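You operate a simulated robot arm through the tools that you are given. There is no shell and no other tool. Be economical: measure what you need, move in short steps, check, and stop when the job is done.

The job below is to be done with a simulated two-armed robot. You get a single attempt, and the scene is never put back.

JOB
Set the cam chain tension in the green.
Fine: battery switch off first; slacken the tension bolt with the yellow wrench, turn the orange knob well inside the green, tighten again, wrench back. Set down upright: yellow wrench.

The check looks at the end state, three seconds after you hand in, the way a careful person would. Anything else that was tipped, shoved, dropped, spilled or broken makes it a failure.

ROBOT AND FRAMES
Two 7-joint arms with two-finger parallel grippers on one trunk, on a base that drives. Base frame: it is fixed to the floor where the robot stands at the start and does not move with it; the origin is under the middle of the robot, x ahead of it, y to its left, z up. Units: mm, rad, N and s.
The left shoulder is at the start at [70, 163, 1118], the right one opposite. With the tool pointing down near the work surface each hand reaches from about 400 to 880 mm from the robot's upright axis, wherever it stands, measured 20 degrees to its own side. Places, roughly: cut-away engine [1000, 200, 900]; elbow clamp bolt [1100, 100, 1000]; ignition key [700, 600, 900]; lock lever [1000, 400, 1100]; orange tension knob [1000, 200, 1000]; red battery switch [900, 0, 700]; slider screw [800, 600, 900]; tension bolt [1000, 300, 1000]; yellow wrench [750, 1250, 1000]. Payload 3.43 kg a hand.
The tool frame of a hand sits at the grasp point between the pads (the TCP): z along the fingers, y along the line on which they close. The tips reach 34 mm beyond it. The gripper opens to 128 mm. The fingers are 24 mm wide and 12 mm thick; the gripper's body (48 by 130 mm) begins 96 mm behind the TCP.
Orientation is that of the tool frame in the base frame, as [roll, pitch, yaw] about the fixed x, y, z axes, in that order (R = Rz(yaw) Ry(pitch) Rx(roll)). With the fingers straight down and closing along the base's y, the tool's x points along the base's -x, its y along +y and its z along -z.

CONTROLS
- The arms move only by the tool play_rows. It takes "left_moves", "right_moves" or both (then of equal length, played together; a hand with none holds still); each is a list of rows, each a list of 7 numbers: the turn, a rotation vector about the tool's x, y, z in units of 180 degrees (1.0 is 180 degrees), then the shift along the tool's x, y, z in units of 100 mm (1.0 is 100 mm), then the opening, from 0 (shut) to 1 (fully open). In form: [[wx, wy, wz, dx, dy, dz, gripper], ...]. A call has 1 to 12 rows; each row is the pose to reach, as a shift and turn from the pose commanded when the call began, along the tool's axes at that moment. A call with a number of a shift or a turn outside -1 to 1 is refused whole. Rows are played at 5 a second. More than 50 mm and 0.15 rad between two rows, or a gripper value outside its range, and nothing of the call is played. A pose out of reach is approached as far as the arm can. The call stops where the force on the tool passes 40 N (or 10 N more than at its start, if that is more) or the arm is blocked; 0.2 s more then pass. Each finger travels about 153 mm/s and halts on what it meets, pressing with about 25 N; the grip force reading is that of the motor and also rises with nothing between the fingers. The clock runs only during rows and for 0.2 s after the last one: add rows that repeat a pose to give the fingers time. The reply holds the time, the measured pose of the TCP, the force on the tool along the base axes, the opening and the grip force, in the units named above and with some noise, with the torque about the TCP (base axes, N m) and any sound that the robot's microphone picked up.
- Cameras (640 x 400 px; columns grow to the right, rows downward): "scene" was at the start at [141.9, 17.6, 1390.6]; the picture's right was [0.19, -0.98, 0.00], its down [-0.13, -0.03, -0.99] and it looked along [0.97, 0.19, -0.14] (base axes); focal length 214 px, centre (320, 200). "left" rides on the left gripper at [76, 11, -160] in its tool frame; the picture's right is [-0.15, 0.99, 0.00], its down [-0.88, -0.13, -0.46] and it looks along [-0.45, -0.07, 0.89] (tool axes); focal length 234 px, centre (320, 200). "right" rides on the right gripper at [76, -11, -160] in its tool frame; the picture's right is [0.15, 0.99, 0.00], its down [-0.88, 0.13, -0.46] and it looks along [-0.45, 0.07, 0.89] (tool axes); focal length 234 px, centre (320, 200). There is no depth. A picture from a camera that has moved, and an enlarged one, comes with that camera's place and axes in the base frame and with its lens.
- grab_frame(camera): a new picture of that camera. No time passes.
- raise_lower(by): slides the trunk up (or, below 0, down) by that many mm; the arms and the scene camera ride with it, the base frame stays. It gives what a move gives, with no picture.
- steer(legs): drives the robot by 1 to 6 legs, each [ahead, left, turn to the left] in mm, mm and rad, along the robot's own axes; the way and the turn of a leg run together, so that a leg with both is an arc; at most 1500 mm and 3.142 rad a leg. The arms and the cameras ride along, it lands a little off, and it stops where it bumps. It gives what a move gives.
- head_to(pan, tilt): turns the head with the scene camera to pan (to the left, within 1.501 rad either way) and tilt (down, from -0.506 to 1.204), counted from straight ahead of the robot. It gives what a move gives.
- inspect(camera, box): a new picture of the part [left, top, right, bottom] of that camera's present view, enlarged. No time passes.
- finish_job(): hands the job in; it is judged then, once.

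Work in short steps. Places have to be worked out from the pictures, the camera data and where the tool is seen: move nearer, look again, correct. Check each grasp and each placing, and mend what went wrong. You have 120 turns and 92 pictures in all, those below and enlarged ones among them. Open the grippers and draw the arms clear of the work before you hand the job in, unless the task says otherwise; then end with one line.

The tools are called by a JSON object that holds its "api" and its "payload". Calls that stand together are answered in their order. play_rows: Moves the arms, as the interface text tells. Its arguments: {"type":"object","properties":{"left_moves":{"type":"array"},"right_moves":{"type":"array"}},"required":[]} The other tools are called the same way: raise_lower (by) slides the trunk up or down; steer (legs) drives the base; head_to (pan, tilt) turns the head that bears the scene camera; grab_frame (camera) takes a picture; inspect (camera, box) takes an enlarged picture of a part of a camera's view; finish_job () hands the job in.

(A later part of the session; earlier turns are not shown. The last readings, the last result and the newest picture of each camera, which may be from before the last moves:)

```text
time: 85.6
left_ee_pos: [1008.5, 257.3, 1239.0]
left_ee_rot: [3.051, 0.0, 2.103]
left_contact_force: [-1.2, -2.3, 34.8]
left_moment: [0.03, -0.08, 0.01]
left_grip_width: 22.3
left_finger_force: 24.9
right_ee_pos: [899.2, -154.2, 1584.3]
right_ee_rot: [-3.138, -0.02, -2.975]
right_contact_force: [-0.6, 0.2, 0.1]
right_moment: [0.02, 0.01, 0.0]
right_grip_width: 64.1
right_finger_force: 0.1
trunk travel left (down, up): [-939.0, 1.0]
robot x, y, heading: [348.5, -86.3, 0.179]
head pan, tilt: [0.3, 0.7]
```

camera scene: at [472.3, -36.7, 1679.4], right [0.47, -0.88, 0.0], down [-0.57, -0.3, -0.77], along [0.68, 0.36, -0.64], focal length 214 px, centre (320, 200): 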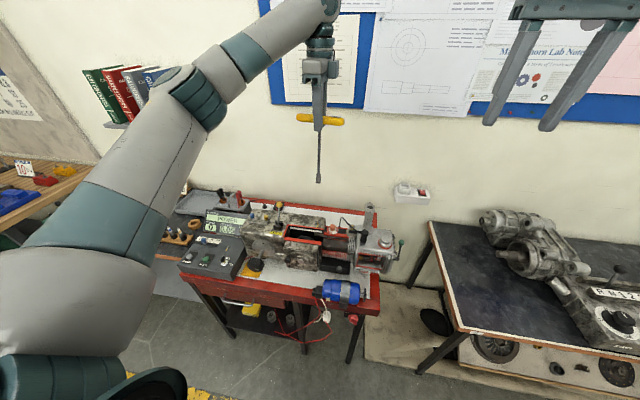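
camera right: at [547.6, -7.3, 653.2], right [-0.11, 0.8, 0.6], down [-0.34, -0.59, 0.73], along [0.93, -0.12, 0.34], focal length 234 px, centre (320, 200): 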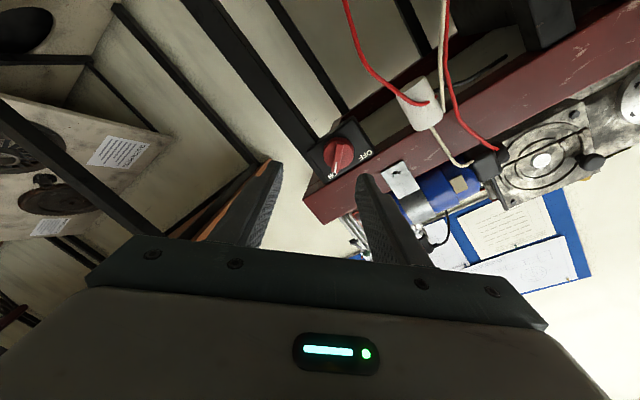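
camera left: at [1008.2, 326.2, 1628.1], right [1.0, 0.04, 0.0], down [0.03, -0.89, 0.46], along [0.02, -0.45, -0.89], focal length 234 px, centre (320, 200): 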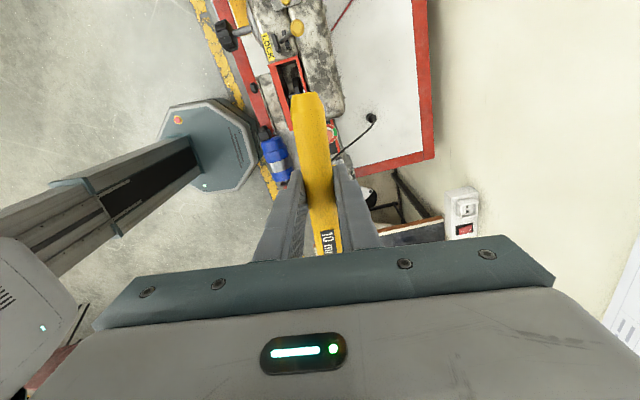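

Slightly lower (≈2.5 mm). I continue the sweep.

{"api": "play_rows", "payload": {"left_moves": [[0, 0.0011, -0.0125, 0, 0, 0.0, 0], [0, 0.0021, -0.025, 0, 0, 0.0, 0], [0, 0.0032, -0.0375, 0, 0, 0.0, 0], [0, 0.0043, -0.05, 0, 0, 0.0, 0], [0, 0.0054, -0.0625, 0, 0, 0.0, 0], [0, 0.0064, -0.075, 0, 0, 0.0, 0], [0, 0.0075, -0.0875, 0, 0, 0.0, 0], [0, 0.0086, -0.1, 0, 0, 0.0, 0]]}}

{"api": "inspect", "payload": {"camera": "scene", "box": [300, 200, 340, 230]}}

{"api": "inspect", "payload": {"camera": "right", "box": [404, 165, 452, 195]}}

```text
time: 87.4
left_ee_pos: [1008.8, 258.6, 1237.4]
left_ee_rot: [3.054, 0.002, 2.418]
left_contact_force: [0.3, -1.6, 22.2]
left_moment: [-0.1, -0.04, 0.0]
left_grip_width: 22.0
left_finger_force: 24.7
right_ee_pos: [902.2, -152.5, 1583.6]
right_ee_rot: [-3.138, -0.021, -2.974]
right_contact_force: [-0.8, 0.1, 0.2]
right_moment: [0.01, 0.0, 0.0]
right_grip_width: 63.9
right_finger_force: 0.1
trunk travel left (down, up): [-939.0, 1.0]
robot x, y, heading: [346.8, -85.3, 0.187]
head pan, tilt: [0.3, 0.7]
```

```text
13.33 times, centred on (320, 215) of scene
camera zoom: at [469.8, -38.7, 1679.6], right [0.47, -0.88, 0.0], down [-0.57, -0.3, -0.77], along [0.68, 0.36, -0.64], focal length 2860 px, centre (320, 0)
```

zoom: 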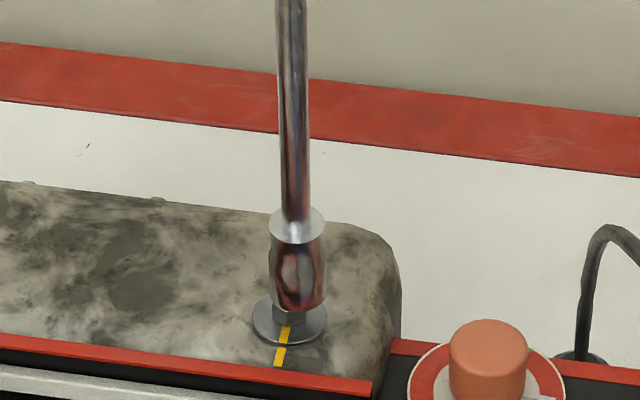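

```text
13.33 times, centred on (428, 180) of right
camera zoom: at [832.8, -176.7, 1745.6], right [-0.31, 0.95, 0.0], down [0.86, 0.28, 0.44], along [0.42, 0.14, -0.9], focal length 3122 px, centre (-1120, 467)
```

zoom: 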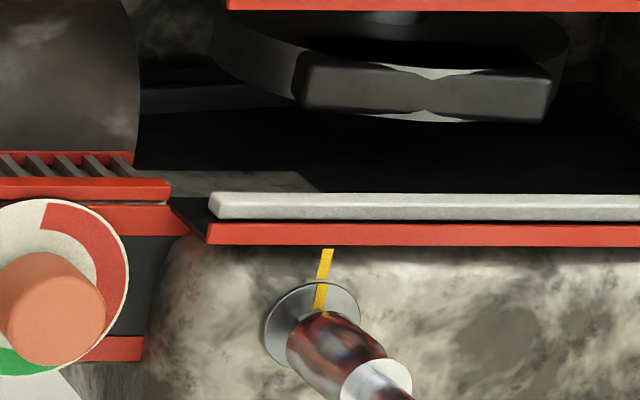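

The press made the base lean back a few mm and the handle crept in the grip, so the socket walked off. I lift 10 mm, return to the square yaw, and re-measure for a gentler, centred approach.

{"api": "play_rows", "payload": {"left_moves": [[0, 0, 0, 0, 0.009, -0.12, 0], [0, -0.004, 0.042, 0, 0.009, -0.14, 0], [0, -0.0075, 0.085, 0, 0.009, -0.14, 0], [0, -0.011, 0.127, 0, 0.009, -0.14, 0], [0, -0.0145, 0.168, 0, 0.009, -0.14, 0], [0, -0.018, 0.205, 0, 0.009, -0.14, 0], [0, -0.018, 0.205, 0, 0.009, -0.14, 0]]}}

{"api": "inspect", "payload": {"camera": "right", "box": [404, 165, 452, 195]}}

{"api": "inspect", "payload": {"camera": "scene", "box": [300, 200, 340, 230]}}

```text
time: 89.0
left_ee_pos: [1011.8, 260.5, 1249.1]
left_ee_rot: [3.055, 0.001, 1.77]
left_contact_force: [0.1, -0.8, -2.2]
left_moment: [0.01, -0.03, 0.02]
left_grip_width: 22.0
left_finger_force: 25.1
right_ee_pos: [905.2, -151.6, 1582.1]
right_ee_rot: [-3.137, -0.023, -2.974]
right_contact_force: [-0.3, -0.3, 0.1]
right_moment: [0.04, -0.01, -0.02]
right_grip_width: 64.0
right_finger_force: 0.1
trunk travel left (down, up): [-939.0, 1.0]
robot x, y, heading: [345.2, -86.0, 0.19]
head pan, tilt: [0.3, 0.7]
```

```text
13.33 times, centred on (428, 180) of right
camera zoom: at [837.3, -174.1, 1744.4], right [-0.31, 0.95, 0.0], down [0.86, 0.28, 0.43], along [0.41, 0.13, -0.9], focal length 3122 px, centre (-1120, 467)
```

zoom: 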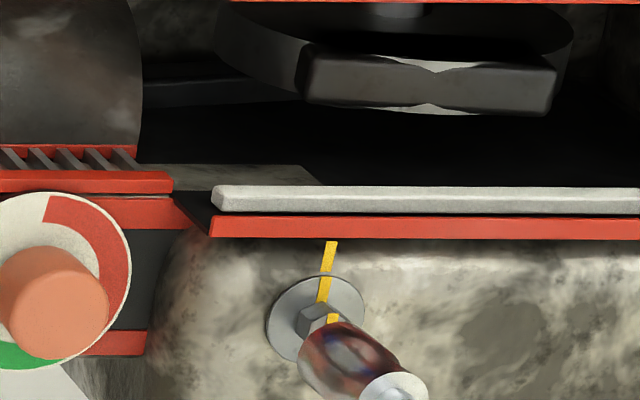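

```text
13.33 times, centred on (320, 215) of scene
camera zoom: at [474.1, -36.3, 1679.2], right [0.47, -0.88, 0.0], down [-0.57, -0.3, -0.76], along [0.68, 0.36, -0.64], focal length 2860 px, centre (320, 0)
```

zoom: 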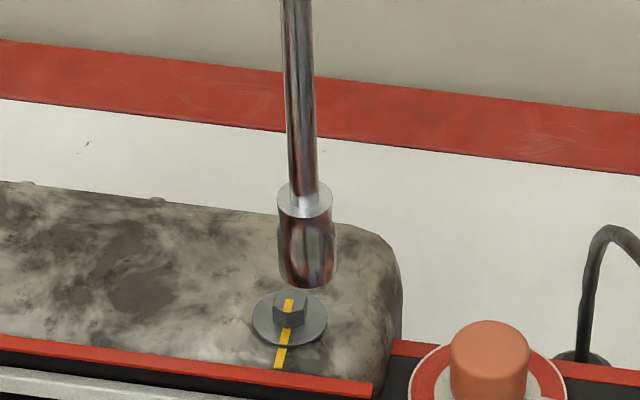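

I re-derive the bolt axis from the washer: hex top ≈ (1013.5, 262, 1037); the shank is now tilted ~2° forward/1° right. I correct tilt and position, then verify.

{"api": "play_rows", "payload": {"left_moves": [[0.0055, 0.0028, 0, 0.005, 0.01, 0, 0], [0.011, 0.0056, 0, 0.011, 0.02, 0, 0], [0.011, 0.0056, 0, 0.011, 0.02, 0, 0]]}}

{"api": "inspect", "payload": {"camera": "right", "box": [404, 165, 452, 195]}}

{"api": "inspect", "payload": {"camera": "scene", "box": [300, 200, 340, 230]}}

```text
time: 89.8
left_ee_pos: [1013.4, 261.6, 1248.8]
left_ee_rot: [3.091, -0.017, 1.768]
left_contact_force: [1.2, 0.7, -2.6]
left_moment: [0.03, 0.01, 0.0]
left_grip_width: 22.0
left_finger_force: 24.7
right_ee_pos: [906.0, -150.9, 1583.5]
right_ee_rot: [-3.139, -0.025, -2.972]
right_contact_force: [-0.1, 0.1, 0.5]
right_moment: [0.01, 0.02, 0.0]
right_grip_width: 63.9
right_finger_force: 0.1
trunk travel left (down, up): [-939.0, 1.0]
robot x, y, heading: [351.1, -86.6, 0.184]
head pan, tilt: [0.3, 0.7]
```

```text
13.33 times, centred on (428, 180) of right
camera zoom: at [836.8, -174.0, 1744.5], right [-0.31, 0.95, 0.0], down [0.86, 0.28, 0.43], along [0.41, 0.13, -0.9], focal length 3122 px, centre (-1120, 467)
```

zoom: 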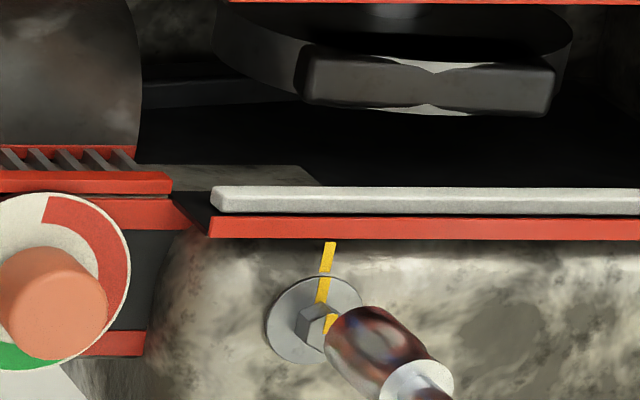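

```text
13.33 times, centred on (320, 215) of scene
camera zoom: at [473.6, -36.2, 1679.2], right [0.47, -0.88, 0.0], down [-0.57, -0.3, -0.76], along [0.68, 0.36, -0.64], focal length 2860 px, centre (320, 0)
```

zoom: 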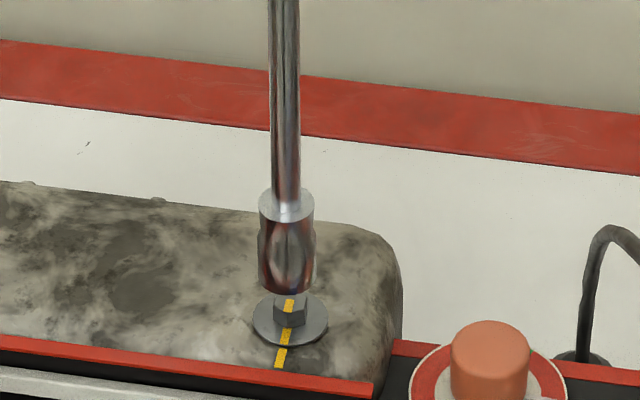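

Shank is vertical; offset reads ≈2.5 mm forward needed. I apply it and descend softly, 2 mm per row near contact.

{"api": "play_rows", "payload": {"left_moves": [[0, 0, 0, -0.003, 0.025, 0, 0], [0, 0, 0, -0.004, 0.022, 0.06, 0], [0, 0, 0, -0.004, 0.021, 0.08, 0], [0, 0, 0, -0.005, 0.022, 0.1, 0], [0, 0, 0, -0.005, 0.024, 0.12, 0], [0, 0, 0, -0.005, 0.026, 0.14, 0], [0, 0, 0, -0.005, 0.028, 0.155, 0]]}}

{"api": "inspect", "payload": {"camera": "scene", "box": [300, 200, 340, 230]}}

```text
time: 91.4
left_ee_pos: [1017.5, 261.9, 1233.4]
left_ee_rot: [3.092, -0.016, 1.768]
left_contact_force: [-0.3, 1.5, -2.7]
left_moment: [0.25, 0.15, -0.01]
left_grip_width: 21.9
left_finger_force: 24.9
right_ee_pos: [906.4, -150.5, 1584.0]
right_ee_rot: [-3.138, -0.024, -2.974]
right_contact_force: [0.3, 0.3, -0.6]
right_moment: [0.01, 0.01, -0.02]
right_grip_width: 64.3
right_finger_force: 0.1
trunk travel left (down, up): [-939.0, 1.0]
robot x, y, heading: [347.0, -86.1, 0.178]
head pan, tilt: [0.3, 0.7]
```

```text
13.33 times, centred on (320, 215) of scene
camera zoom: at [473.9, -36.1, 1679.2], right [0.47, -0.88, 0.0], down [-0.57, -0.3, -0.76], along [0.68, 0.36, -0.64], focal length 2860 px, centre (320, 0)
```

zoom: 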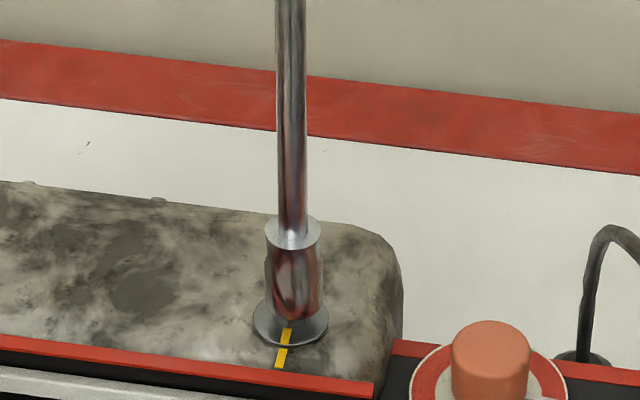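

It's slipping over the hex with no vertical resistance and a lateral moment, so it's engaging. I continue down up to 8 mm.

{"api": "play_rows", "payload": {"left_moves": [[0, 0, 0, 0, -0.005, 0.02, 0], [0, 0, 0, 0, -0.01, 0.04, 0], [0, 0, 0, 0, -0.012, 0.06, 0], [0, 0, 0, 0, -0.015, 0.08, 0]]}}

{"api": "inspect", "payload": {"camera": "scene", "box": [300, 200, 340, 230]}}

```text
time: 92.4
left_ee_pos: [1016.6, 261.1, 1225.7]
left_ee_rot: [3.088, -0.016, 1.769]
left_contact_force: [0.6, -0.1, -2.9]
left_moment: [0.03, -0.06, -0.02]
left_grip_width: 21.9
left_finger_force: 25.4
right_ee_pos: [905.5, -150.4, 1582.3]
right_ee_rot: [-3.138, -0.025, -2.975]
right_contact_force: [0.0, -0.9, 0.1]
right_moment: [0.01, -0.01, -0.02]
right_grip_width: 63.9
right_finger_force: 0.0
trunk travel left (down, up): [-939.0, 1.0]
robot x, y, heading: [349.6, -86.2, 0.188]
head pan, tilt: [0.3, 0.7]
```

```text
13.33 times, centred on (320, 215) of scene
camera zoom: at [473.7, -36.4, 1679.2], right [0.47, -0.88, 0.0], down [-0.57, -0.3, -0.76], along [0.68, 0.36, -0.64], focal length 2860 px, centre (320, 0)
```

zoom: 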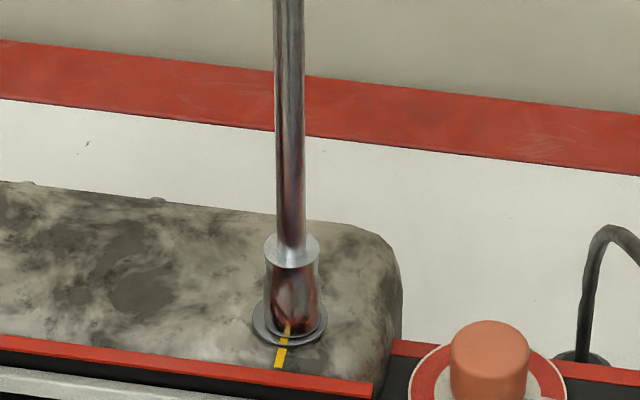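

The socket is fully seated. I now rotate 90° anticlockwise about the shank to slacken.

{"api": "play_rows", "payload": {"left_moves": [[0.0007, 0.0022, -0.0415, 0, 0, 0, 0], [0.0014, 0.0043, -0.083, 0, 0, 0, 0], [0.0021, 0.0065, -0.125, 0, 0, 0, 0], [0.0028, 0.0086, -0.166, 0, 0, 0, 0], [0.0035, 0.0108, -0.2075, 0, 0, 0, 0], [0.0042, 0.013, -0.249, 0, 0, 0, 0], [0.0049, 0.015, -0.29, 0, 0, 0, 0], [0.0056, 0.017, -0.332, 0, 0, 0, 0], [0.0063, 0.019, -0.373, 0, 0, 0, 0], [0.007, 0.0216, -0.415, 0, 0, 0, 0], [0.0077, 0.0237, -0.4565, 0, 0, 0, 0], [0.0085, 0.026, -0.4985, 0, 0, 0, 0]]}}

{"api": "inspect", "payload": {"camera": "scene", "box": [300, 170, 360, 230]}}

```text
time: 95.0
left_ee_pos: [1016.6, 260.5, 1224.7]
left_ee_rot: [3.09, -0.018, -2.94]
left_contact_force: [0.5, 0.7, -2.5]
left_moment: [0.03, 0.04, -0.45]
left_grip_width: 38.2
left_finger_force: 22.8
right_ee_pos: [904.8, -151.1, 1583.7]
right_ee_rot: [-3.138, -0.023, -2.974]
right_contact_force: [0.1, 0.6, 0.3]
right_moment: [0.02, 0.01, -0.01]
right_grip_width: 63.9
right_finger_force: 0.1
trunk travel left (down, up): [-939.0, 1.0]
robot x, y, heading: [344.9, -87.5, 0.183]
head pan, tilt: [0.3, 0.7]
```

```text
6.67 times, centred on (330, 200) of scene
camera zoom: at [473.6, -36.3, 1679.2], right [0.47, -0.88, 0.0], down [-0.57, -0.3, -0.76], along [0.68, 0.36, -0.64], focal length 1430 px, centre (253, 200)
```

zoom: 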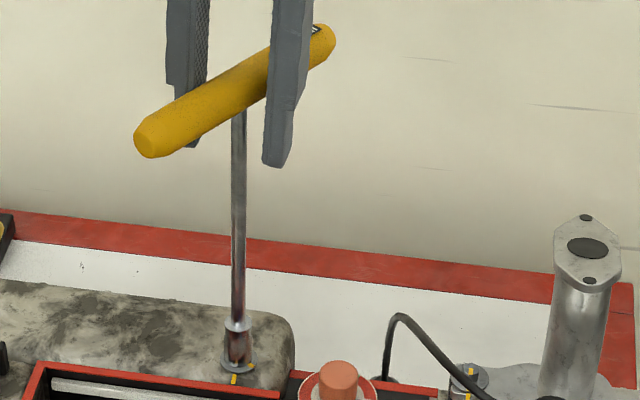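

The handle twisted in the grip toward the end, but the bolt mark has moved anticlockwise. I zoom on the mark.

{"api": "inspect", "payload": {"camera": "scene", "box": [304, 212, 336, 232]}}

```text
16.00 times, centred on (320, 222) of scene
camera zoom: at [473.6, -36.3, 1679.2], right [0.47, -0.88, 0.0], down [-0.57, -0.3, -0.76], along [0.68, 0.36, -0.64], focal length 3432 px, centre (320, -152)
```

zoom: 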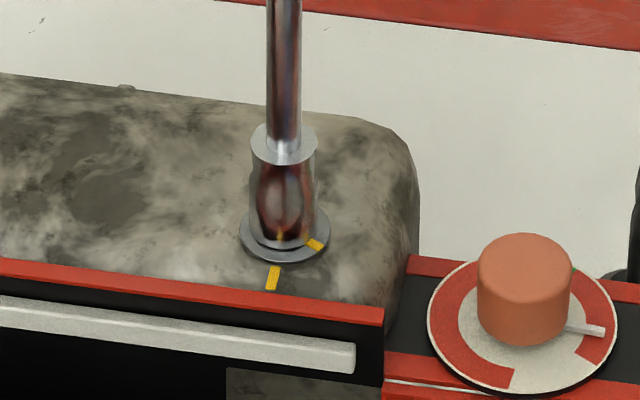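

The bolt turned about 60–65° and reached its stop, so it is slack. I turn the hand back ~28° so the pads lie flat on the handle again.

{"api": "play_rows", "payload": {"left_moves": [[-0.0007, -0.002, 0.039, 0, 0, 0, 0], [-0.0013, -0.004, 0.078, 0, 0, 0, 0], [-0.002, -0.006, 0.117, 0, 0, 0, 0], [-0.0026, -0.008, 0.155, 0, 0, 0, 0], [-0.0026, -0.008, 0.155, 0, 0, 0, 0]]}}

{"api": "inspect", "payload": {"camera": "scene", "box": [300, 170, 360, 230]}}

```text
time: 96.2
left_ee_pos: [1017.0, 261.8, 1225.0]
left_ee_rot: [3.091, -0.019, 2.851]
left_contact_force: [0.2, 0.4, -2.1]
left_moment: [0.07, 0.01, -0.01]
left_grip_width: 22.3
left_finger_force: 24.5
right_ee_pos: [905.3, -150.7, 1582.2]
right_ee_rot: [-3.138, -0.023, -2.973]
right_contact_force: [-0.5, -0.1, 0.3]
right_moment: [0.01, 0.01, 0.01]
right_grip_width: 64.3
right_finger_force: 0.1
trunk travel left (down, up): [-939.0, 1.0]
robot x, y, heading: [345.5, -84.5, 0.181]
head pan, tilt: [0.3, 0.7]
```

```text
6.67 times, centred on (330, 200) of scene
camera zoom: at [473.6, -36.4, 1679.3], right [0.47, -0.88, 0.0], down [-0.57, -0.3, -0.76], along [0.68, 0.36, -0.64], focal length 1430 px, centre (253, 200)
```

zoom: 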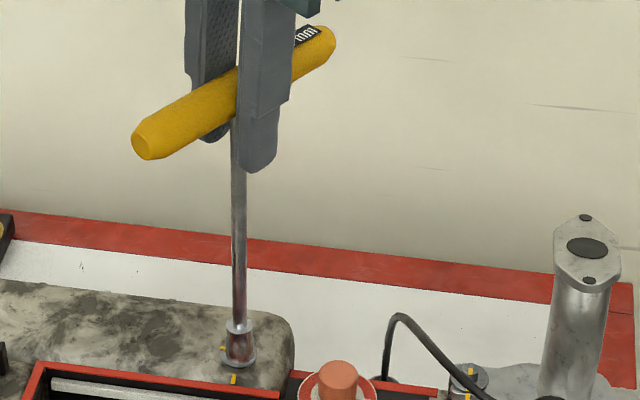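

A yellow mark now shows left of the socket; I zoom to understand the bolt position.

{"api": "inspect", "payload": {"camera": "scene", "box": [304, 212, 336, 232]}}

```text
16.00 times, centred on (320, 222) of scene
camera zoom: at [473.6, -36.4, 1679.3], right [0.47, -0.88, 0.0], down [-0.57, -0.3, -0.76], along [0.68, 0.36, -0.64], focal length 3432 px, centre (320, -152)
```

zoom: 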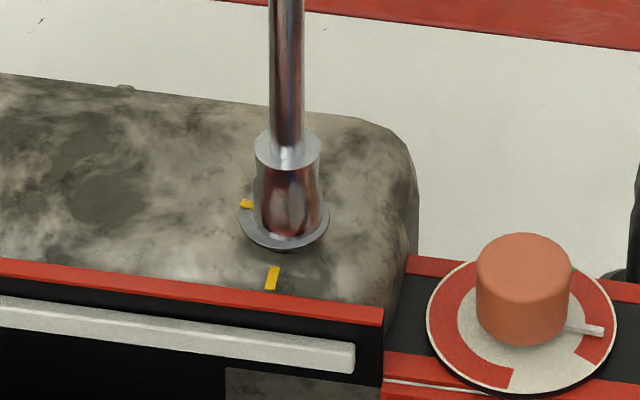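

The washer now stands raised off the body, so the bolt is loose. I lift the wrench straight off, 100 mm, and look at the bolt.

{"api": "play_rows", "payload": {"left_moves": [[0, 0, 0, 0.001, 0.005, -0.1, 0], [0, 0, 0, 0.002, 0.01, -0.2, 0], [0, 0, 0, 0.006, 0.025, -0.5, 0], [0, 0, 0, 0.01, 0.04, -0.8, 0], [0, 0, 0, 0.015, 0.05, -1, 0]]}}

{"api": "inspect", "payload": {"camera": "scene", "box": [304, 206, 336, 231]}}

```text
time: 97.4
left_ee_pos: [1016.6, 260.0, 1324.2]
left_ee_rot: [3.092, -0.018, 2.851]
left_contact_force: [0.3, -1.1, -2.5]
left_moment: [-0.01, -0.02, 0.02]
left_grip_width: 22.0
left_finger_force: 25.1
right_ee_pos: [904.8, -151.2, 1583.3]
right_ee_rot: [-3.139, -0.024, -2.973]
right_contact_force: [0.7, 0.7, -0.1]
right_moment: [-0.01, 0.0, -0.02]
right_grip_width: 64.1
right_finger_force: 0.0
trunk travel left (down, up): [-939.0, 1.0]
robot x, y, heading: [343.8, -86.3, 0.188]
head pan, tilt: [0.3, 0.7]
```

```text
16.00 times, centred on (320, 218) of scene
camera zoom: at [473.1, -36.6, 1679.2], right [0.47, -0.88, 0.0], down [-0.57, -0.3, -0.76], along [0.68, 0.36, -0.64], focal length 3432 px, centre (320, -96)
```

zoom: 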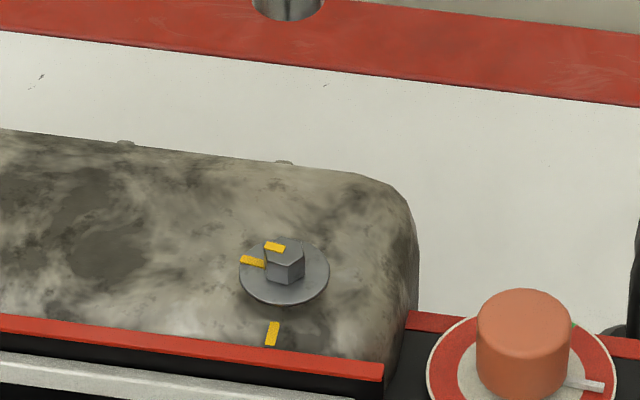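

The bolt is loose and raised. I retract the left hand up/back with the wrench, then shift the base left so the right arm faces the orange knob.

{"api": "play_rows", "payload": {"left_moves": [[0, 0, 0, 0.2, 0, -0.35, 0], [0, 0, 0, 0.4, 0, -0.7, 0], [0, 0, 0, 0.7, 0, -1, 0], [0, 0, 0, 1, 0, -1, 0]]}}

{"api": "steer", "payload": {"legs": [[-40, 300, 0]]}}

{"api": "grab_frame", "payload": {"camera": "right"}}

```text
time: 98.4
left_ee_pos: [920.3, 285.6, 1426.5]
left_ee_rot: [3.09, -0.016, 2.852]
left_contact_force: [0.1, 0.4, -2.3]
left_moment: [-0.01, -0.01, -0.03]
left_grip_width: 22.1
left_finger_force: 25.2
right_ee_pos: [903.4, -148.9, 1583.4]
right_ee_rot: [-3.136, -0.022, -2.975]
right_contact_force: [0.2, 0.0, 0.5]
right_moment: [-0.01, -0.02, 0.01]
right_grip_width: 64.0
right_finger_force: 0.0
trunk travel left (down, up): [-939.0, 1.0]
robot x, y, heading: [350.1, -84.2, 0.188]
head pan, tilt: [0.3, 0.7]
```

```text
time: 100.5
left_ee_pos: [831.4, 560.2, 1426.7]
left_ee_rot: [3.09, -0.017, 2.847]
left_contact_force: [1.0, -0.6, -1.5]
left_moment: [0.03, -0.02, 0.03]
left_grip_width: 22.3
left_finger_force: 24.6
right_ee_pos: [813.0, 125.0, 1582.5]
right_ee_rot: [-3.14, -0.023, -2.976]
right_contact_force: [-0.5, 0.2, -0.4]
right_moment: [0.03, 0.01, 0.02]
right_grip_width: 63.8
right_finger_force: 0.1
trunk travel left (down, up): [-939.0, 1.0]
robot x, y, heading: [257.4, 197.8, 0.177]
head pan, tilt: [0.3, 0.7]
```

```text
24 pictures are left
camera right: at [745.0, 101.4, 1744.1], right [-0.31, 0.95, 0.0], down [0.86, 0.27, 0.43], along [0.41, 0.13, -0.9], focal length 234 px, centre (320, 200)
```

right: 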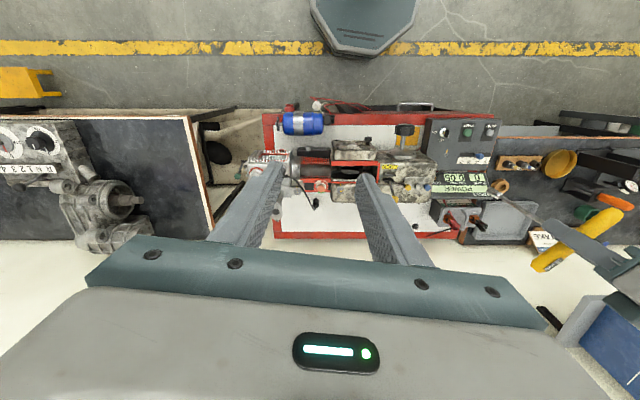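

Knob is near (1020, 195). I lower the trunk 150 mm and bring the right hand forward and down above it with a narrow opening.

{"api": "raise_lower", "payload": {"by": -150}}

{"api": "play_rows", "payload": {"right_moves": [[0, 0, 0, -0.35, 0.1, 0.3, 0.28], [0, 0, 0, -0.7, 0.2, 0.65, 0.28], [0, 0, 0, -1, 0.35, 1, 0.28]]}}

{"api": "play_rows", "payload": {"right_moves": [[0, 0, 0, -0.35, 0, 0.3, 0.28], [0, 0, 0, -0.7, 0, 0.65, 0.28], [0, 0, 0, -1, 0, 1, 0.28]]}}

{"api": "grab_frame", "payload": {"camera": "right"}}

```text
time: 102.2
left_ee_pos: [829.9, 562.7, 1276.5]
left_ee_rot: [3.092, -0.018, 2.846]
left_contact_force: [-0.1, -0.8, -2.9]
left_moment: [0.06, 0.03, 0.0]
left_grip_width: 22.1
left_finger_force: 24.8
right_ee_pos: [813.2, 126.4, 1432.5]
right_ee_rot: [-3.138, -0.024, -2.978]
right_contact_force: [0.3, 1.2, 0.0]
right_moment: [0.01, 0.01, 0.02]
right_grip_width: 64.0
right_finger_force: 0.1
trunk travel left (down, up): [-789.0, 151.0]
robot x, y, heading: [254.7, 193.5, 0.179]
head pan, tilt: [0.3, 0.7]
```

```text
refused: row 2 steps farther than a row can; nothing moved
```

```text
time: 103.0
left_ee_pos: [831.3, 561.8, 1275.8]
left_ee_rot: [3.092, -0.016, 2.847]
left_contact_force: [0.0, -0.4, -2.8]
left_moment: [-0.01, 0.04, -0.02]
left_grip_width: 22.0
left_finger_force: 25.1
right_ee_pos: [909.1, 145.5, 1330.0]
right_ee_rot: [-3.139, -0.025, -2.979]
right_contact_force: [-0.5, -0.2, -0.1]
right_moment: [-0.01, 0.03, -0.02]
right_grip_width: 35.9
right_finger_force: 0.1
trunk travel left (down, up): [-789.0, 151.0]
robot x, y, heading: [256.2, 196.7, 0.18]
head pan, tilt: [0.3, 0.7]
```

```text
23 pictures are left
camera right: at [840.3, 122.3, 1491.7], right [-0.31, 0.95, 0.0], down [0.86, 0.28, 0.43], along [0.41, 0.13, -0.9], focal length 234 px, centre (320, 200)
```

right: 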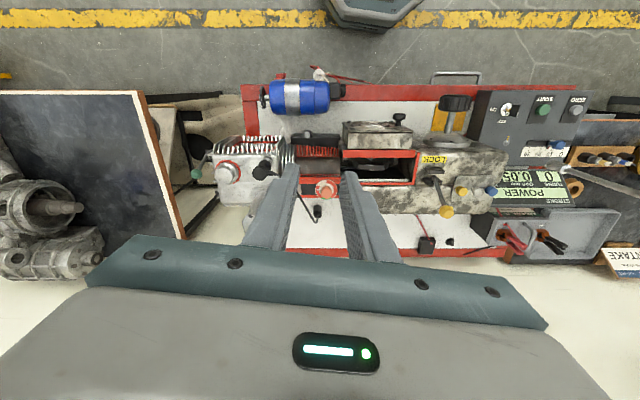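

Knob now reads (1016, 194). I move above it and down 200 mm.

{"api": "play_rows", "payload": {"right_moves": [[0, 0, 0, -0.33, 0.1, 0.3, 0.28], [0, 0, 0, -0.66, 0.2, 0.6, 0.28], [0, 0, 0, -0.98, 0.3, 0.9, 0.28]]}}

{"api": "play_rows", "payload": {"right_moves": [[0, 0, 0, -0.16, 0, 0.33, 0.28], [0, 0, 0, -0.16, 0, 0.66, 0.28], [0, 0, 0, -0.16, 0, 1, 0.28], [0, 0, 0, -0.16, 0, 1, 0.28]]}}

{"api": "inspect", "payload": {"camera": "right", "box": [220, 110, 420, 260]}}

```text
time: 103.8
left_ee_pos: [832.0, 562.8, 1276.4]
left_ee_rot: [3.092, -0.017, 2.846]
left_contact_force: [0.6, 0.5, -1.7]
left_moment: [-0.03, 0.02, 0.03]
left_grip_width: 22.2
left_finger_force: 24.8
right_ee_pos: [1000.8, 191.3, 1238.8]
right_ee_rot: [-3.139, -0.025, -2.978]
right_contact_force: [0.4, 0.2, 0.3]
right_moment: [-0.01, 0.03, 0.03]
right_grip_width: 35.6
right_finger_force: 0.1
trunk travel left (down, up): [-789.0, 151.0]
robot x, y, heading: [256.5, 193.6, 0.177]
head pan, tilt: [0.3, 0.7]
```

```text
time: 104.8
left_ee_pos: [831.2, 560.6, 1276.2]
left_ee_rot: [3.092, -0.017, 2.847]
left_contact_force: [0.1, -0.4, -3.4]
left_moment: [0.0, -0.01, 0.02]
left_grip_width: 22.3
left_finger_force: 25.0
right_ee_pos: [1012.0, 191.4, 1135.5]
right_ee_rot: [-3.138, -0.025, -2.979]
right_contact_force: [-0.1, -0.3, 0.2]
right_moment: [0.0, -0.03, 0.0]
right_grip_width: 36.1
right_finger_force: 0.0
trunk travel left (down, up): [-789.0, 151.0]
robot x, y, heading: [256.8, 196.3, 0.181]
head pan, tilt: [0.3, 0.7]
```

```text
2.67 times, centred on (320, 185) of right
camera zoom: at [943.3, 168.9, 1298.1], right [-0.31, 0.95, 0.0], down [0.86, 0.28, 0.43], along [0.41, 0.13, -0.9], focal length 624 px, centre (320, 240)
```

zoom: 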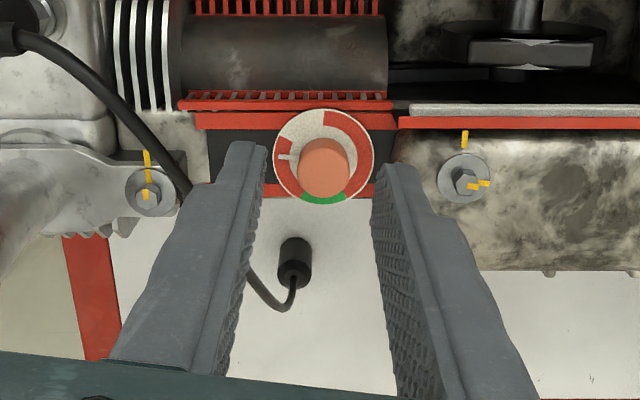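

Clear view: pointer in the red at left, green on the far side — needs ~90° anticlockwise. I shift 17 mm forward/5 mm left and descend 65 mm, then check.

{"api": "play_rows", "payload": {"right_moves": [[0, 0, 0, -0.168, 0.046, 0.1, 0.3], [0, 0, 0, -0.168, 0.046, 0.3, 0.3], [0, 0, 0, -0.168, 0.046, 0.5, 0.3], [0, 0, 0, -0.168, 0.046, 0.65, 0.3], [0, 0, 0, -0.168, 0.046, 0.65, 0.3]]}}

{"api": "inspect", "payload": {"camera": "right", "box": [240, 110, 400, 230]}}

```text
time: 106.0
left_ee_pos: [831.1, 562.7, 1276.9]
left_ee_rot: [3.091, -0.017, 2.845]
left_contact_force: [0.0, 0.1, -2.8]
left_moment: [0.02, 0.01, 0.0]
left_grip_width: 22.3
left_finger_force: 25.4
right_ee_pos: [1027.6, 196.5, 1070.4]
right_ee_rot: [-3.138, -0.023, -2.979]
right_contact_force: [0.7, 0.2, 0.2]
right_moment: [0.0, 0.02, -0.02]
right_grip_width: 38.4
right_finger_force: 0.1
trunk travel left (down, up): [-789.0, 151.0]
robot x, y, heading: [254.3, 195.0, 0.185]
head pan, tilt: [0.3, 0.7]
```

```text
3.33 times, centred on (320, 170) of right
camera zoom: at [958.6, 174.1, 1233.1], right [-0.31, 0.95, 0.0], down [0.86, 0.28, 0.43], along [0.41, 0.13, -0.9], focal length 781 px, centre (320, 300)
```

zoom: 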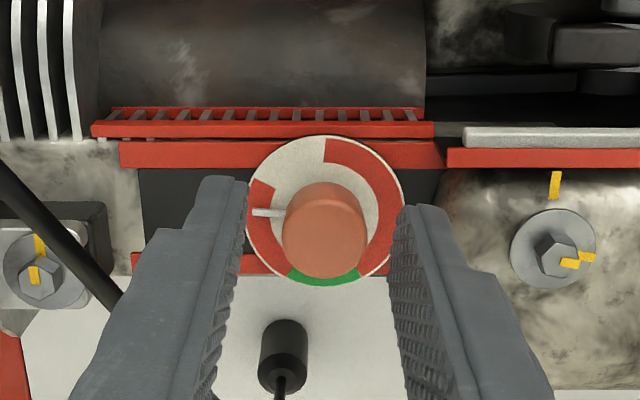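

Almost centred; I nudge 5 mm forward, 2 mm left, lower 20 mm and close on the knob.

{"api": "play_rows", "payload": {"right_moves": [[0, 0, 0, -0.05, 0.02, 0, 0.3], [0, 0, 0, -0.05, 0.02, 0.1, 0.3], [0, 0, 0, -0.05, 0.02, 0.2, 0.3], [0, 0, 0, -0.05, 0.02, 0.2, 0.3], [0, 0, 0, -0.05, 0.02, 0.2, 0], [0, 0, 0, -0.05, 0.02, 0.2, 0], [0, 0, 0, -0.05, 0.02, 0.2, 0]]}}

{"api": "inspect", "payload": {"camera": "right", "box": [240, 110, 400, 230]}}

```text
time: 107.6
left_ee_pos: [831.4, 562.9, 1276.1]
left_ee_rot: [3.091, -0.017, 2.846]
left_contact_force: [0.9, -1.1, -2.3]
left_moment: [-0.01, 0.0, 0.0]
left_grip_width: 22.0
left_finger_force: 25.6
right_ee_pos: [1031.5, 200.2, 1051.4]
right_ee_rot: [-3.139, -0.025, -2.977]
right_contact_force: [-1.7, 5.3, -2.9]
right_moment: [0.36, -0.43, 0.01]
right_grip_width: 24.3
right_finger_force: 45.2
trunk travel left (down, up): [-789.0, 151.0]
robot x, y, heading: [255.4, 195.8, 0.179]
head pan, tilt: [0.3, 0.7]
```

```text
3.33 times, centred on (320, 170) of right
camera zoom: at [961.9, 177.1, 1213.2], right [-0.31, 0.95, 0.0], down [0.86, 0.28, 0.43], along [0.41, 0.13, -0.9], focal length 781 px, centre (320, 300)
```

zoom: 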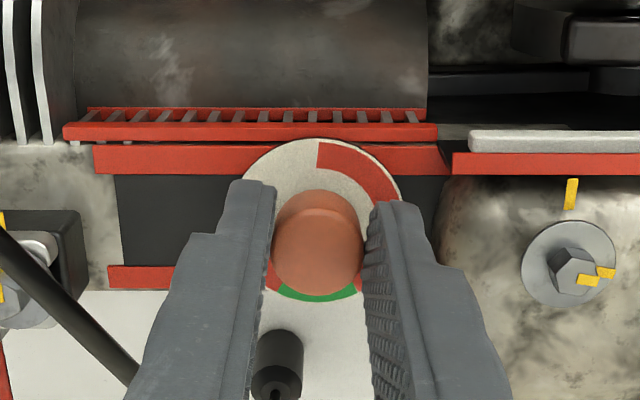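

Gripped (24.3 mm). I turn 90° anticlockwise.

{"api": "play_rows", "payload": {"right_moves": [[0, 0, -0.042, 0, 0, 0, 0], [0, 0, -0.084, 0, 0, 0, 0], [0, 0, -0.126, 0, 0, 0, 0], [0, 0, -0.168, 0, 0, 0, 0], [0, 0, -0.21, 0, 0, 0, 0], [0, 0, -0.252, 0, 0, 0, 0], [0, 0, -0.294, 0, 0, 0, 0], [0, 0, -0.336, 0, 0, 0, 0], [0, 0, -0.378, 0, 0, 0, 0], [0, 0, -0.42, 0, 0, 0, 0], [0, 0, -0.462, 0, 0, 0, 0], [0, 0, -0.5, 0, 0, 0, 0]]}}

{"api": "inspect", "payload": {"camera": "right", "box": [240, 110, 400, 230]}}

```text
time: 109.7
left_ee_pos: [826.3, 555.8, 1281.8]
left_ee_rot: [3.086, -0.012, 2.844]
left_contact_force: [-1.1, -1.4, -1.7]
left_moment: [0.03, -0.07, -0.01]
left_grip_width: 22.2
left_finger_force: 24.9
right_ee_pos: [1017.7, 183.3, 1054.8]
right_ee_rot: [3.128, 0.001, -2.404]
right_contact_force: [-2.6, -1.8, -1.2]
right_moment: [0.19, -0.24, -0.01]
right_grip_width: 0.0
right_finger_force: 33.0
right hand out of reach, approached as far as the arm can: row 5, 6, 7, 8, 9, 10
trunk travel left (down, up): [-789.0, 151.0]
robot x, y, heading: [250.1, 196.4, 0.182]
head pan, tilt: [0.3, 0.7]
stopped in row 10 (right hand): the force on the tool passed its limit (the readings are from after the stop); the commanded pose is now the measured one
```

```text
3.33 times, centred on (320, 170) of right
camera zoom: at [970.6, 122.1, 1214.9], right [-0.77, 0.63, 0.01], down [0.57, 0.68, 0.46], along [0.28, 0.36, -0.89], focal length 781 px, centre (320, 300)
```

zoom: 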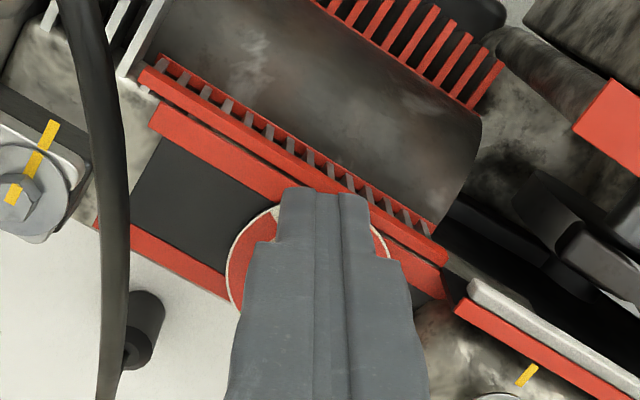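

The wrist ran out of range near +33° and the fingers slipped off the knob. I lift 70 mm straight up, turn back, and look.

{"api": "play_rows", "payload": {"right_moves": [[0, 0, 0, 0, 0, -0.35, 0], [0, 0, 0, 0, 0, -0.7, 0.1], [0, 0, 0.045, 0, 0, -0.7, 0.3], [0, 0, 0.09, 0, 0, -0.7, 0.3], [0, 0, 0.135, 0, 0, -0.7, 0.3], [0, 0, 0.18, 0, 0, -0.7, 0.3]]}}

{"api": "inspect", "payload": {"camera": "right", "box": [220, 110, 420, 260]}}

```text
time: 111.1
left_ee_pos: [831.2, 561.4, 1276.3]
left_ee_rot: [3.091, -0.017, 2.844]
left_contact_force: [-0.2, -0.4, -2.8]
left_moment: [0.0, 0.01, 0.01]
left_grip_width: 22.2
left_finger_force: 24.5
right_ee_pos: [1023.1, 185.4, 1121.3]
right_ee_rot: [3.131, -0.01, -2.971]
right_contact_force: [-0.6, 0.0, 0.9]
right_moment: [-0.01, 0.01, 0.01]
right_grip_width: 38.5
right_finger_force: 0.0
trunk travel left (down, up): [-789.0, 151.0]
robot x, y, heading: [254.2, 193.5, 0.181]
head pan, tilt: [0.3, 0.7]
```

```text
2.67 times, centred on (320, 185) of right
camera zoom: at [952.5, 160.4, 1282.5], right [-0.31, 0.95, 0.01], down [0.85, 0.27, 0.45], along [0.42, 0.15, -0.89], focal length 624 px, centre (320, 240)
```

zoom: 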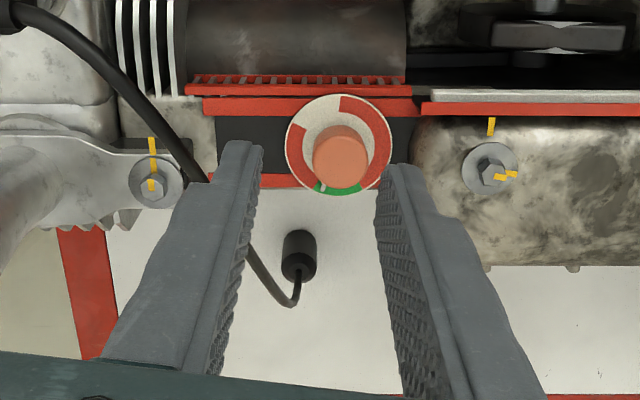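

The knob's pointer now sits at the near edge of green; ~23° more is needed. I turn the hand 20° clockwise first (for range), re-centre, descend and check before gripping.

{"api": "play_rows", "payload": {"right_moves": [[0, 0, 0.04, -0.06, 0.05, 0, 0.3], [0, 0, 0.08, -0.115, 0.105, 0.1, 0.3], [0, 0, 0.11, -0.115, 0.105, 0.3, 0.3], [0, 0, 0.11, -0.115, 0.105, 0.5, 0.3], [0, 0, 0.11, -0.115, 0.105, 0.5, 0.3]]}}

{"api": "inspect", "payload": {"camera": "right", "box": [240, 110, 400, 230]}}

```text
time: 112.3
left_ee_pos: [831.3, 562.5, 1276.6]
left_ee_rot: [3.092, -0.015, 2.845]
left_contact_force: [0.4, -0.3, -1.7]
left_moment: [0.02, 0.03, 0.0]
left_grip_width: 22.2
left_finger_force: 25.2
right_ee_pos: [1031.6, 199.8, 1070.8]
right_ee_rot: [3.137, -0.013, 2.968]
right_contact_force: [0.2, 0.8, 0.6]
right_moment: [0.02, 0.01, 0.0]
right_grip_width: 38.3
right_finger_force: 0.0
trunk travel left (down, up): [-789.0, 151.0]
robot x, y, heading: [252.8, 195.6, 0.184]
head pan, tilt: [0.3, 0.7]
```

```text
3.33 times, centred on (320, 170) of right
camera zoom: at [957.4, 199.5, 1233.2], right [0.03, 1.0, 0.01], down [0.9, -0.03, 0.44], along [0.44, -0.01, -0.9], focal length 781 px, centre (320, 300)
```

zoom: 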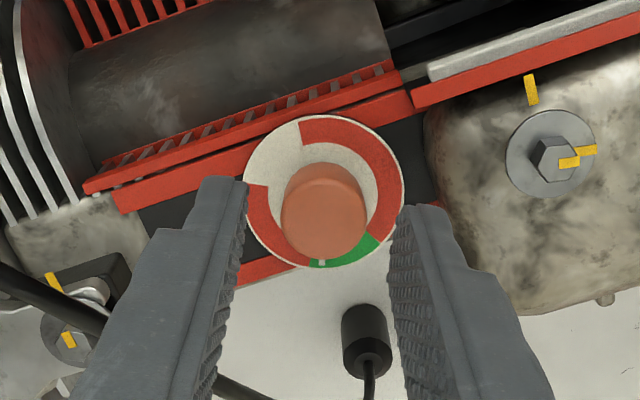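

Centred. I lower 20 mm, close, and turn 23° anticlockwise.

{"api": "play_rows", "payload": {"right_moves": [[0, 0, 0, 0, 0.01, 0.1, 0.3], [0, 0, 0, 0, 0.01, 0.2, 0.3], [0, 0, 0, 0, 0.01, 0.2, 0], [0, 0, 0, 0, 0.01, 0.2, 0], [0, 0, 0, 0, 0.01, 0.2, 0], [0, 0, -0.035, 0, 0.01, 0.2, 0], [0, 0, -0.07, 0, 0.01, 0.2, 0], [0, 0, -0.1, 0, 0.01, 0.2, 0], [0, 0, -0.13, 0, 0.01, 0.2, 0], [0, 0, -0.13, 0, 0.01, 0.2, 0.3], [0, 0, -0.13, 0, 0.01, 0.2, 0.3]]}}

{"api": "play_rows", "payload": {"right_moves": [[0, 0, 0, 0, 0, -0.35, 0.3], [0, 0, 0, 0, 0, -0.7, 0.3], [0, 0, 0, 0, 0, -1, 0.3], [0, 0, 0, 0, 0, -1, 0.3]]}}

{"api": "inspect", "payload": {"camera": "right", "box": [260, 100, 400, 200]}}

```text
time: 114.7
left_ee_pos: [830.5, 561.1, 1276.7]
left_ee_rot: [3.089, -0.016, 2.846]
left_contact_force: [0.0, 0.0, -2.3]
left_moment: [0.01, -0.01, 0.01]
left_grip_width: 22.3
left_finger_force: 25.0
right_ee_pos: [1031.3, 199.6, 1052.5]
right_ee_rot: [3.13, -0.011, -2.906]
right_contact_force: [0.3, 0.8, 0.3]
right_moment: [0.0, 0.01, 0.0]
right_grip_width: 38.3
right_finger_force: 0.0
trunk travel left (down, up): [-789.0, 151.0]
robot x, y, heading: [257.5, 195.2, 0.178]
head pan, tilt: [0.3, 0.7]
```

```text
time: 115.7
left_ee_pos: [829.8, 560.6, 1277.0]
left_ee_rot: [3.09, -0.017, 2.844]
left_contact_force: [0.3, 0.0, -2.5]
left_moment: [-0.06, 0.02, 0.01]
left_grip_width: 22.4
left_finger_force: 25.1
right_ee_pos: [1034.5, 200.5, 1153.0]
right_ee_rot: [3.131, -0.011, -2.906]
right_contact_force: [-0.8, -0.4, -1.0]
right_moment: [-0.03, -0.01, 0.0]
right_grip_width: 38.6
right_finger_force: 0.1
trunk travel left (down, up): [-789.0, 151.0]
robot x, y, heading: [257.3, 198.1, 0.181]
head pan, tilt: [0.3, 0.7]
```

```text
4.00 times, centred on (330, 150) of right
camera zoom: at [964.7, 170.7, 1313.6], right [-0.37, 0.93, 0.01], down [0.83, 0.33, 0.45], along [0.41, 0.18, -0.89], focal length 937 px, centre (280, 400)
```

zoom: 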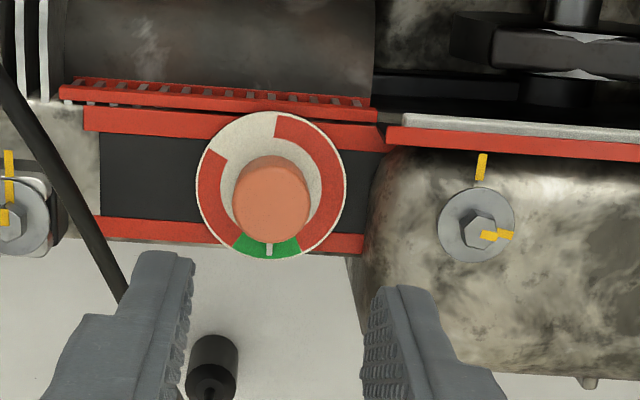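

The pointer is mid-green. I retract the right hand up and back in two steps, raise the trunk, and drive back to the wrenching position.

{"api": "play_rows", "payload": {"right_moves": [[0, 0, 0, 0, 0, -0.35, 0.3], [0, 0, 0, 0, 0, -0.7, 0.3], [0, 0, 0, 0.2, 0, -1, 0.3], [0, 0, 0, 0.6, 0, -1, 0.3], [0, 0, 0, 1, 0, -1, 0.3]]}}

{"api": "play_rows", "payload": {"right_moves": [[0, 0, 0, 0.3, 0, -0.35, 0.3], [0, 0, 0, 0.6, 0, -0.7, 0.3], [0, 0, 0, 1, 0, -1, 0.3]]}}

{"api": "raise_lower", "payload": {"by": 150}}

{"api": "steer", "payload": {"legs": [[39, -295, 0.003]]}}

```text
time: 116.9
left_ee_pos: [829.4, 560.5, 1277.5]
left_ee_rot: [3.09, -0.016, 2.844]
left_contact_force: [-0.7, -0.2, -2.1]
left_moment: [0.03, 0.0, 0.0]
left_grip_width: 22.2
left_finger_force: 24.4
right_ee_pos: [937.5, 176.6, 1254.0]
right_ee_rot: [3.13, -0.008, -2.906]
right_contact_force: [0.0, 0.4, 0.3]
right_moment: [0.02, -0.01, 0.03]
right_grip_width: 38.4
right_finger_force: 0.1
trunk travel left (down, up): [-789.0, 151.0]
robot x, y, heading: [255.7, 193.9, 0.183]
head pan, tilt: [0.3, 0.7]
```

```text
time: 117.7
left_ee_pos: [829.5, 560.2, 1277.7]
left_ee_rot: [3.089, -0.017, 2.845]
left_contact_force: [-0.9, 0.0, -2.1]
left_moment: [-0.01, -0.06, 0.01]
left_grip_width: 22.2
left_finger_force: 25.1
right_ee_pos: [835.4, 150.0, 1355.5]
right_ee_rot: [3.135, -0.009, -2.906]
right_contact_force: [0.1, -0.6, 0.5]
right_moment: [0.01, -0.04, 0.01]
right_grip_width: 38.6
right_finger_force: 0.0
trunk travel left (down, up): [-789.0, 151.0]
robot x, y, heading: [255.0, 193.7, 0.184]
head pan, tilt: [0.3, 0.7]
```

```text
time: 119.4
left_ee_pos: [830.7, 561.4, 1427.0]
left_ee_rot: [3.091, -0.015, 2.845]
left_contact_force: [0.5, 0.3, -2.2]
left_moment: [-0.02, -0.03, 0.01]
left_grip_width: 22.2
left_finger_force: 24.9
right_ee_pos: [838.0, 150.3, 1504.5]
right_ee_rot: [3.131, -0.01, -2.905]
right_contact_force: [-0.9, 0.4, 0.1]
right_moment: [-0.01, -0.02, 0.01]
right_grip_width: 38.4
right_finger_force: 0.0
trunk travel left (down, up): [-939.0, 1.0]
robot x, y, heading: [255.3, 198.9, 0.182]
head pan, tilt: [0.3, 0.7]
```

```text
time: 121.5
left_ee_pos: [923.5, 281.7, 1427.0]
left_ee_rot: [3.09, -0.016, 2.846]
left_contact_force: [0.1, 0.0, -2.1]
left_moment: [-0.03, 0.02, 0.03]
left_grip_width: 22.3
left_finger_force: 25.4
right_ee_pos: [928.4, -129.8, 1505.8]
right_ee_rot: [3.134, -0.009, -2.903]
right_contact_force: [0.0, 0.3, 0.1]
right_moment: [0.0, 0.04, -0.04]
right_grip_width: 38.6
right_finger_force: 0.1
trunk travel left (down, up): [-939.0, 1.0]
robot x, y, heading: [346.1, -88.1, 0.181]
head pan, tilt: [0.3, 0.7]
```

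I move over the bolt's measured axis (1016.7, 261.1) and pre-turn the wrench 60° anticlockwise (one hex flat) about the shank to give a long clockwise stroke.

{"api": "play_rows", "payload": {"left_moves": [[0.0007, 0.0022, -0.042, -0.2, 0.02, 0, 0], [0.0014, 0.0044, -0.084, -0.4, 0.04, 0, 0], [0.0021, 0.0066, -0.126, -0.6, 0.06, 0, 0], [0.0028, 0.0088, -0.168, -0.8, 0.074, 0, 0], [0.0036, 0.011, -0.21, -0.952, 0.074, 0.1, 0], [0.0043, 0.0131, -0.252, -0.952, 0.074, 0.3, 0], [0.005, 0.0153, -0.294, -0.952, 0.074, 0.5, 0], [0.0057, 0.0175, -0.335, -0.952, 0.074, 0.8, 0], [0.0057, 0.0175, -0.335, -0.952, 0.074, 1, 0], [0.0057, 0.0175, -0.335, -0.952, 0.074, 1, 0]]}}

```text
time: 123.7
left_ee_pos: [1015.0, 263.7, 1326.4]
left_ee_rot: [3.092, -0.016, -2.384]
left_contact_force: [0.7, 0.3, -2.6]
left_moment: [0.02, 0.01, 0.01]
left_grip_width: 22.5
left_finger_force: 25.5
right_ee_pos: [929.4, -132.7, 1506.0]
right_ee_rot: [3.13, -0.01, -2.903]
right_contact_force: [-0.2, 0.1, -0.5]
right_moment: [0.01, 0.0, 0.02]
right_grip_width: 38.5
right_finger_force: 0.1
trunk travel left (down, up): [-939.0, 1.0]
robot x, y, heading: [346.0, -86.9, 0.187]
head pan, tilt: [0.3, 0.7]
```

Reachable. I correct xy by a couple of mm and descend to ~8 mm above the bolt, then check.

{"api": "play_rows", "payload": {"left_moves": [[0, 0, 0, 0.003, -0.045, 0.25, 0], [0, 0, 0, -0.002, -0.055, 0.5, 0], [0, 0, 0, -0.006, -0.065, 0.7, 0], [0, 0, 0, -0.007, -0.068, 0.78, 0], [0, 0, 0, -0.007, -0.068, 0.78, 0]]}}

{"api": "inspect", "payload": {"camera": "scene", "box": [300, 200, 340, 230]}}

{"api": "inspect", "payload": {"camera": "right", "box": [390, 140, 470, 190]}}

```text
time: 124.9
left_ee_pos: [1018.0, 262.6, 1247.7]
left_ee_rot: [3.092, -0.017, -2.382]
left_contact_force: [-0.2, 0.4, -2.6]
left_moment: [0.0, 0.0, 0.02]
left_grip_width: 22.3
left_finger_force: 25.0
right_ee_pos: [931.0, -132.7, 1505.5]
right_ee_rot: [3.13, -0.01, -2.904]
right_contact_force: [-0.1, 0.0, -0.3]
right_moment: [0.02, 0.01, -0.02]
right_grip_width: 38.4
right_finger_force: 0.1
trunk travel left (down, up): [-939.0, 1.0]
robot x, y, heading: [347.7, -90.1, 0.186]
head pan, tilt: [0.3, 0.7]
```

```text
13.33 times, centred on (320, 215) of scene
camera zoom: at [473.6, -39.3, 1679.2], right [0.46, -0.89, 0.0], down [-0.57, -0.3, -0.76], along [0.68, 0.35, -0.64], focal length 2860 px, centre (320, 0)
```

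zoom: 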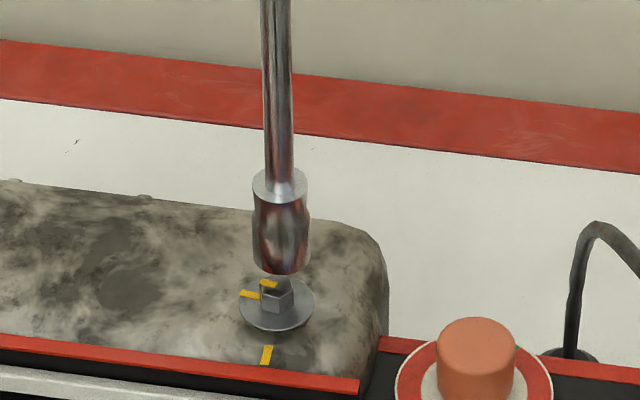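

```text
8.00 times, centred on (430, 165) of right
camera zoom: at [862.1, -163.2, 1666.0], right [-0.37, 0.93, 0.01], down [0.83, 0.33, 0.45], along [0.41, 0.18, -0.89], focal length 1873 px, centre (-560, 480)
```

zoom: 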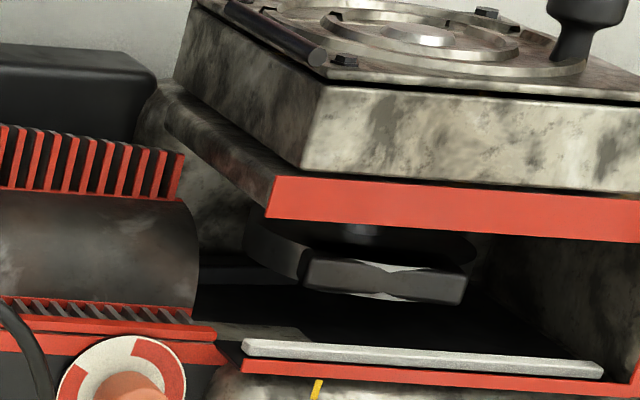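

The right view missed; I take it slightly lower.

{"api": "inspect", "payload": {"camera": "right", "box": [404, 178, 452, 208]}}

```text
13.33 times, centred on (428, 193) of right
camera zoom: at [862.1, -163.2, 1666.0], right [-0.37, 0.93, 0.01], down [0.83, 0.33, 0.45], along [0.41, 0.18, -0.89], focal length 3122 px, centre (-1120, 293)
```

zoom: 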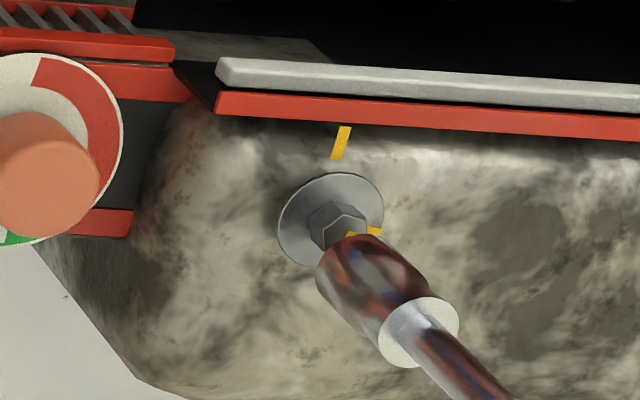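

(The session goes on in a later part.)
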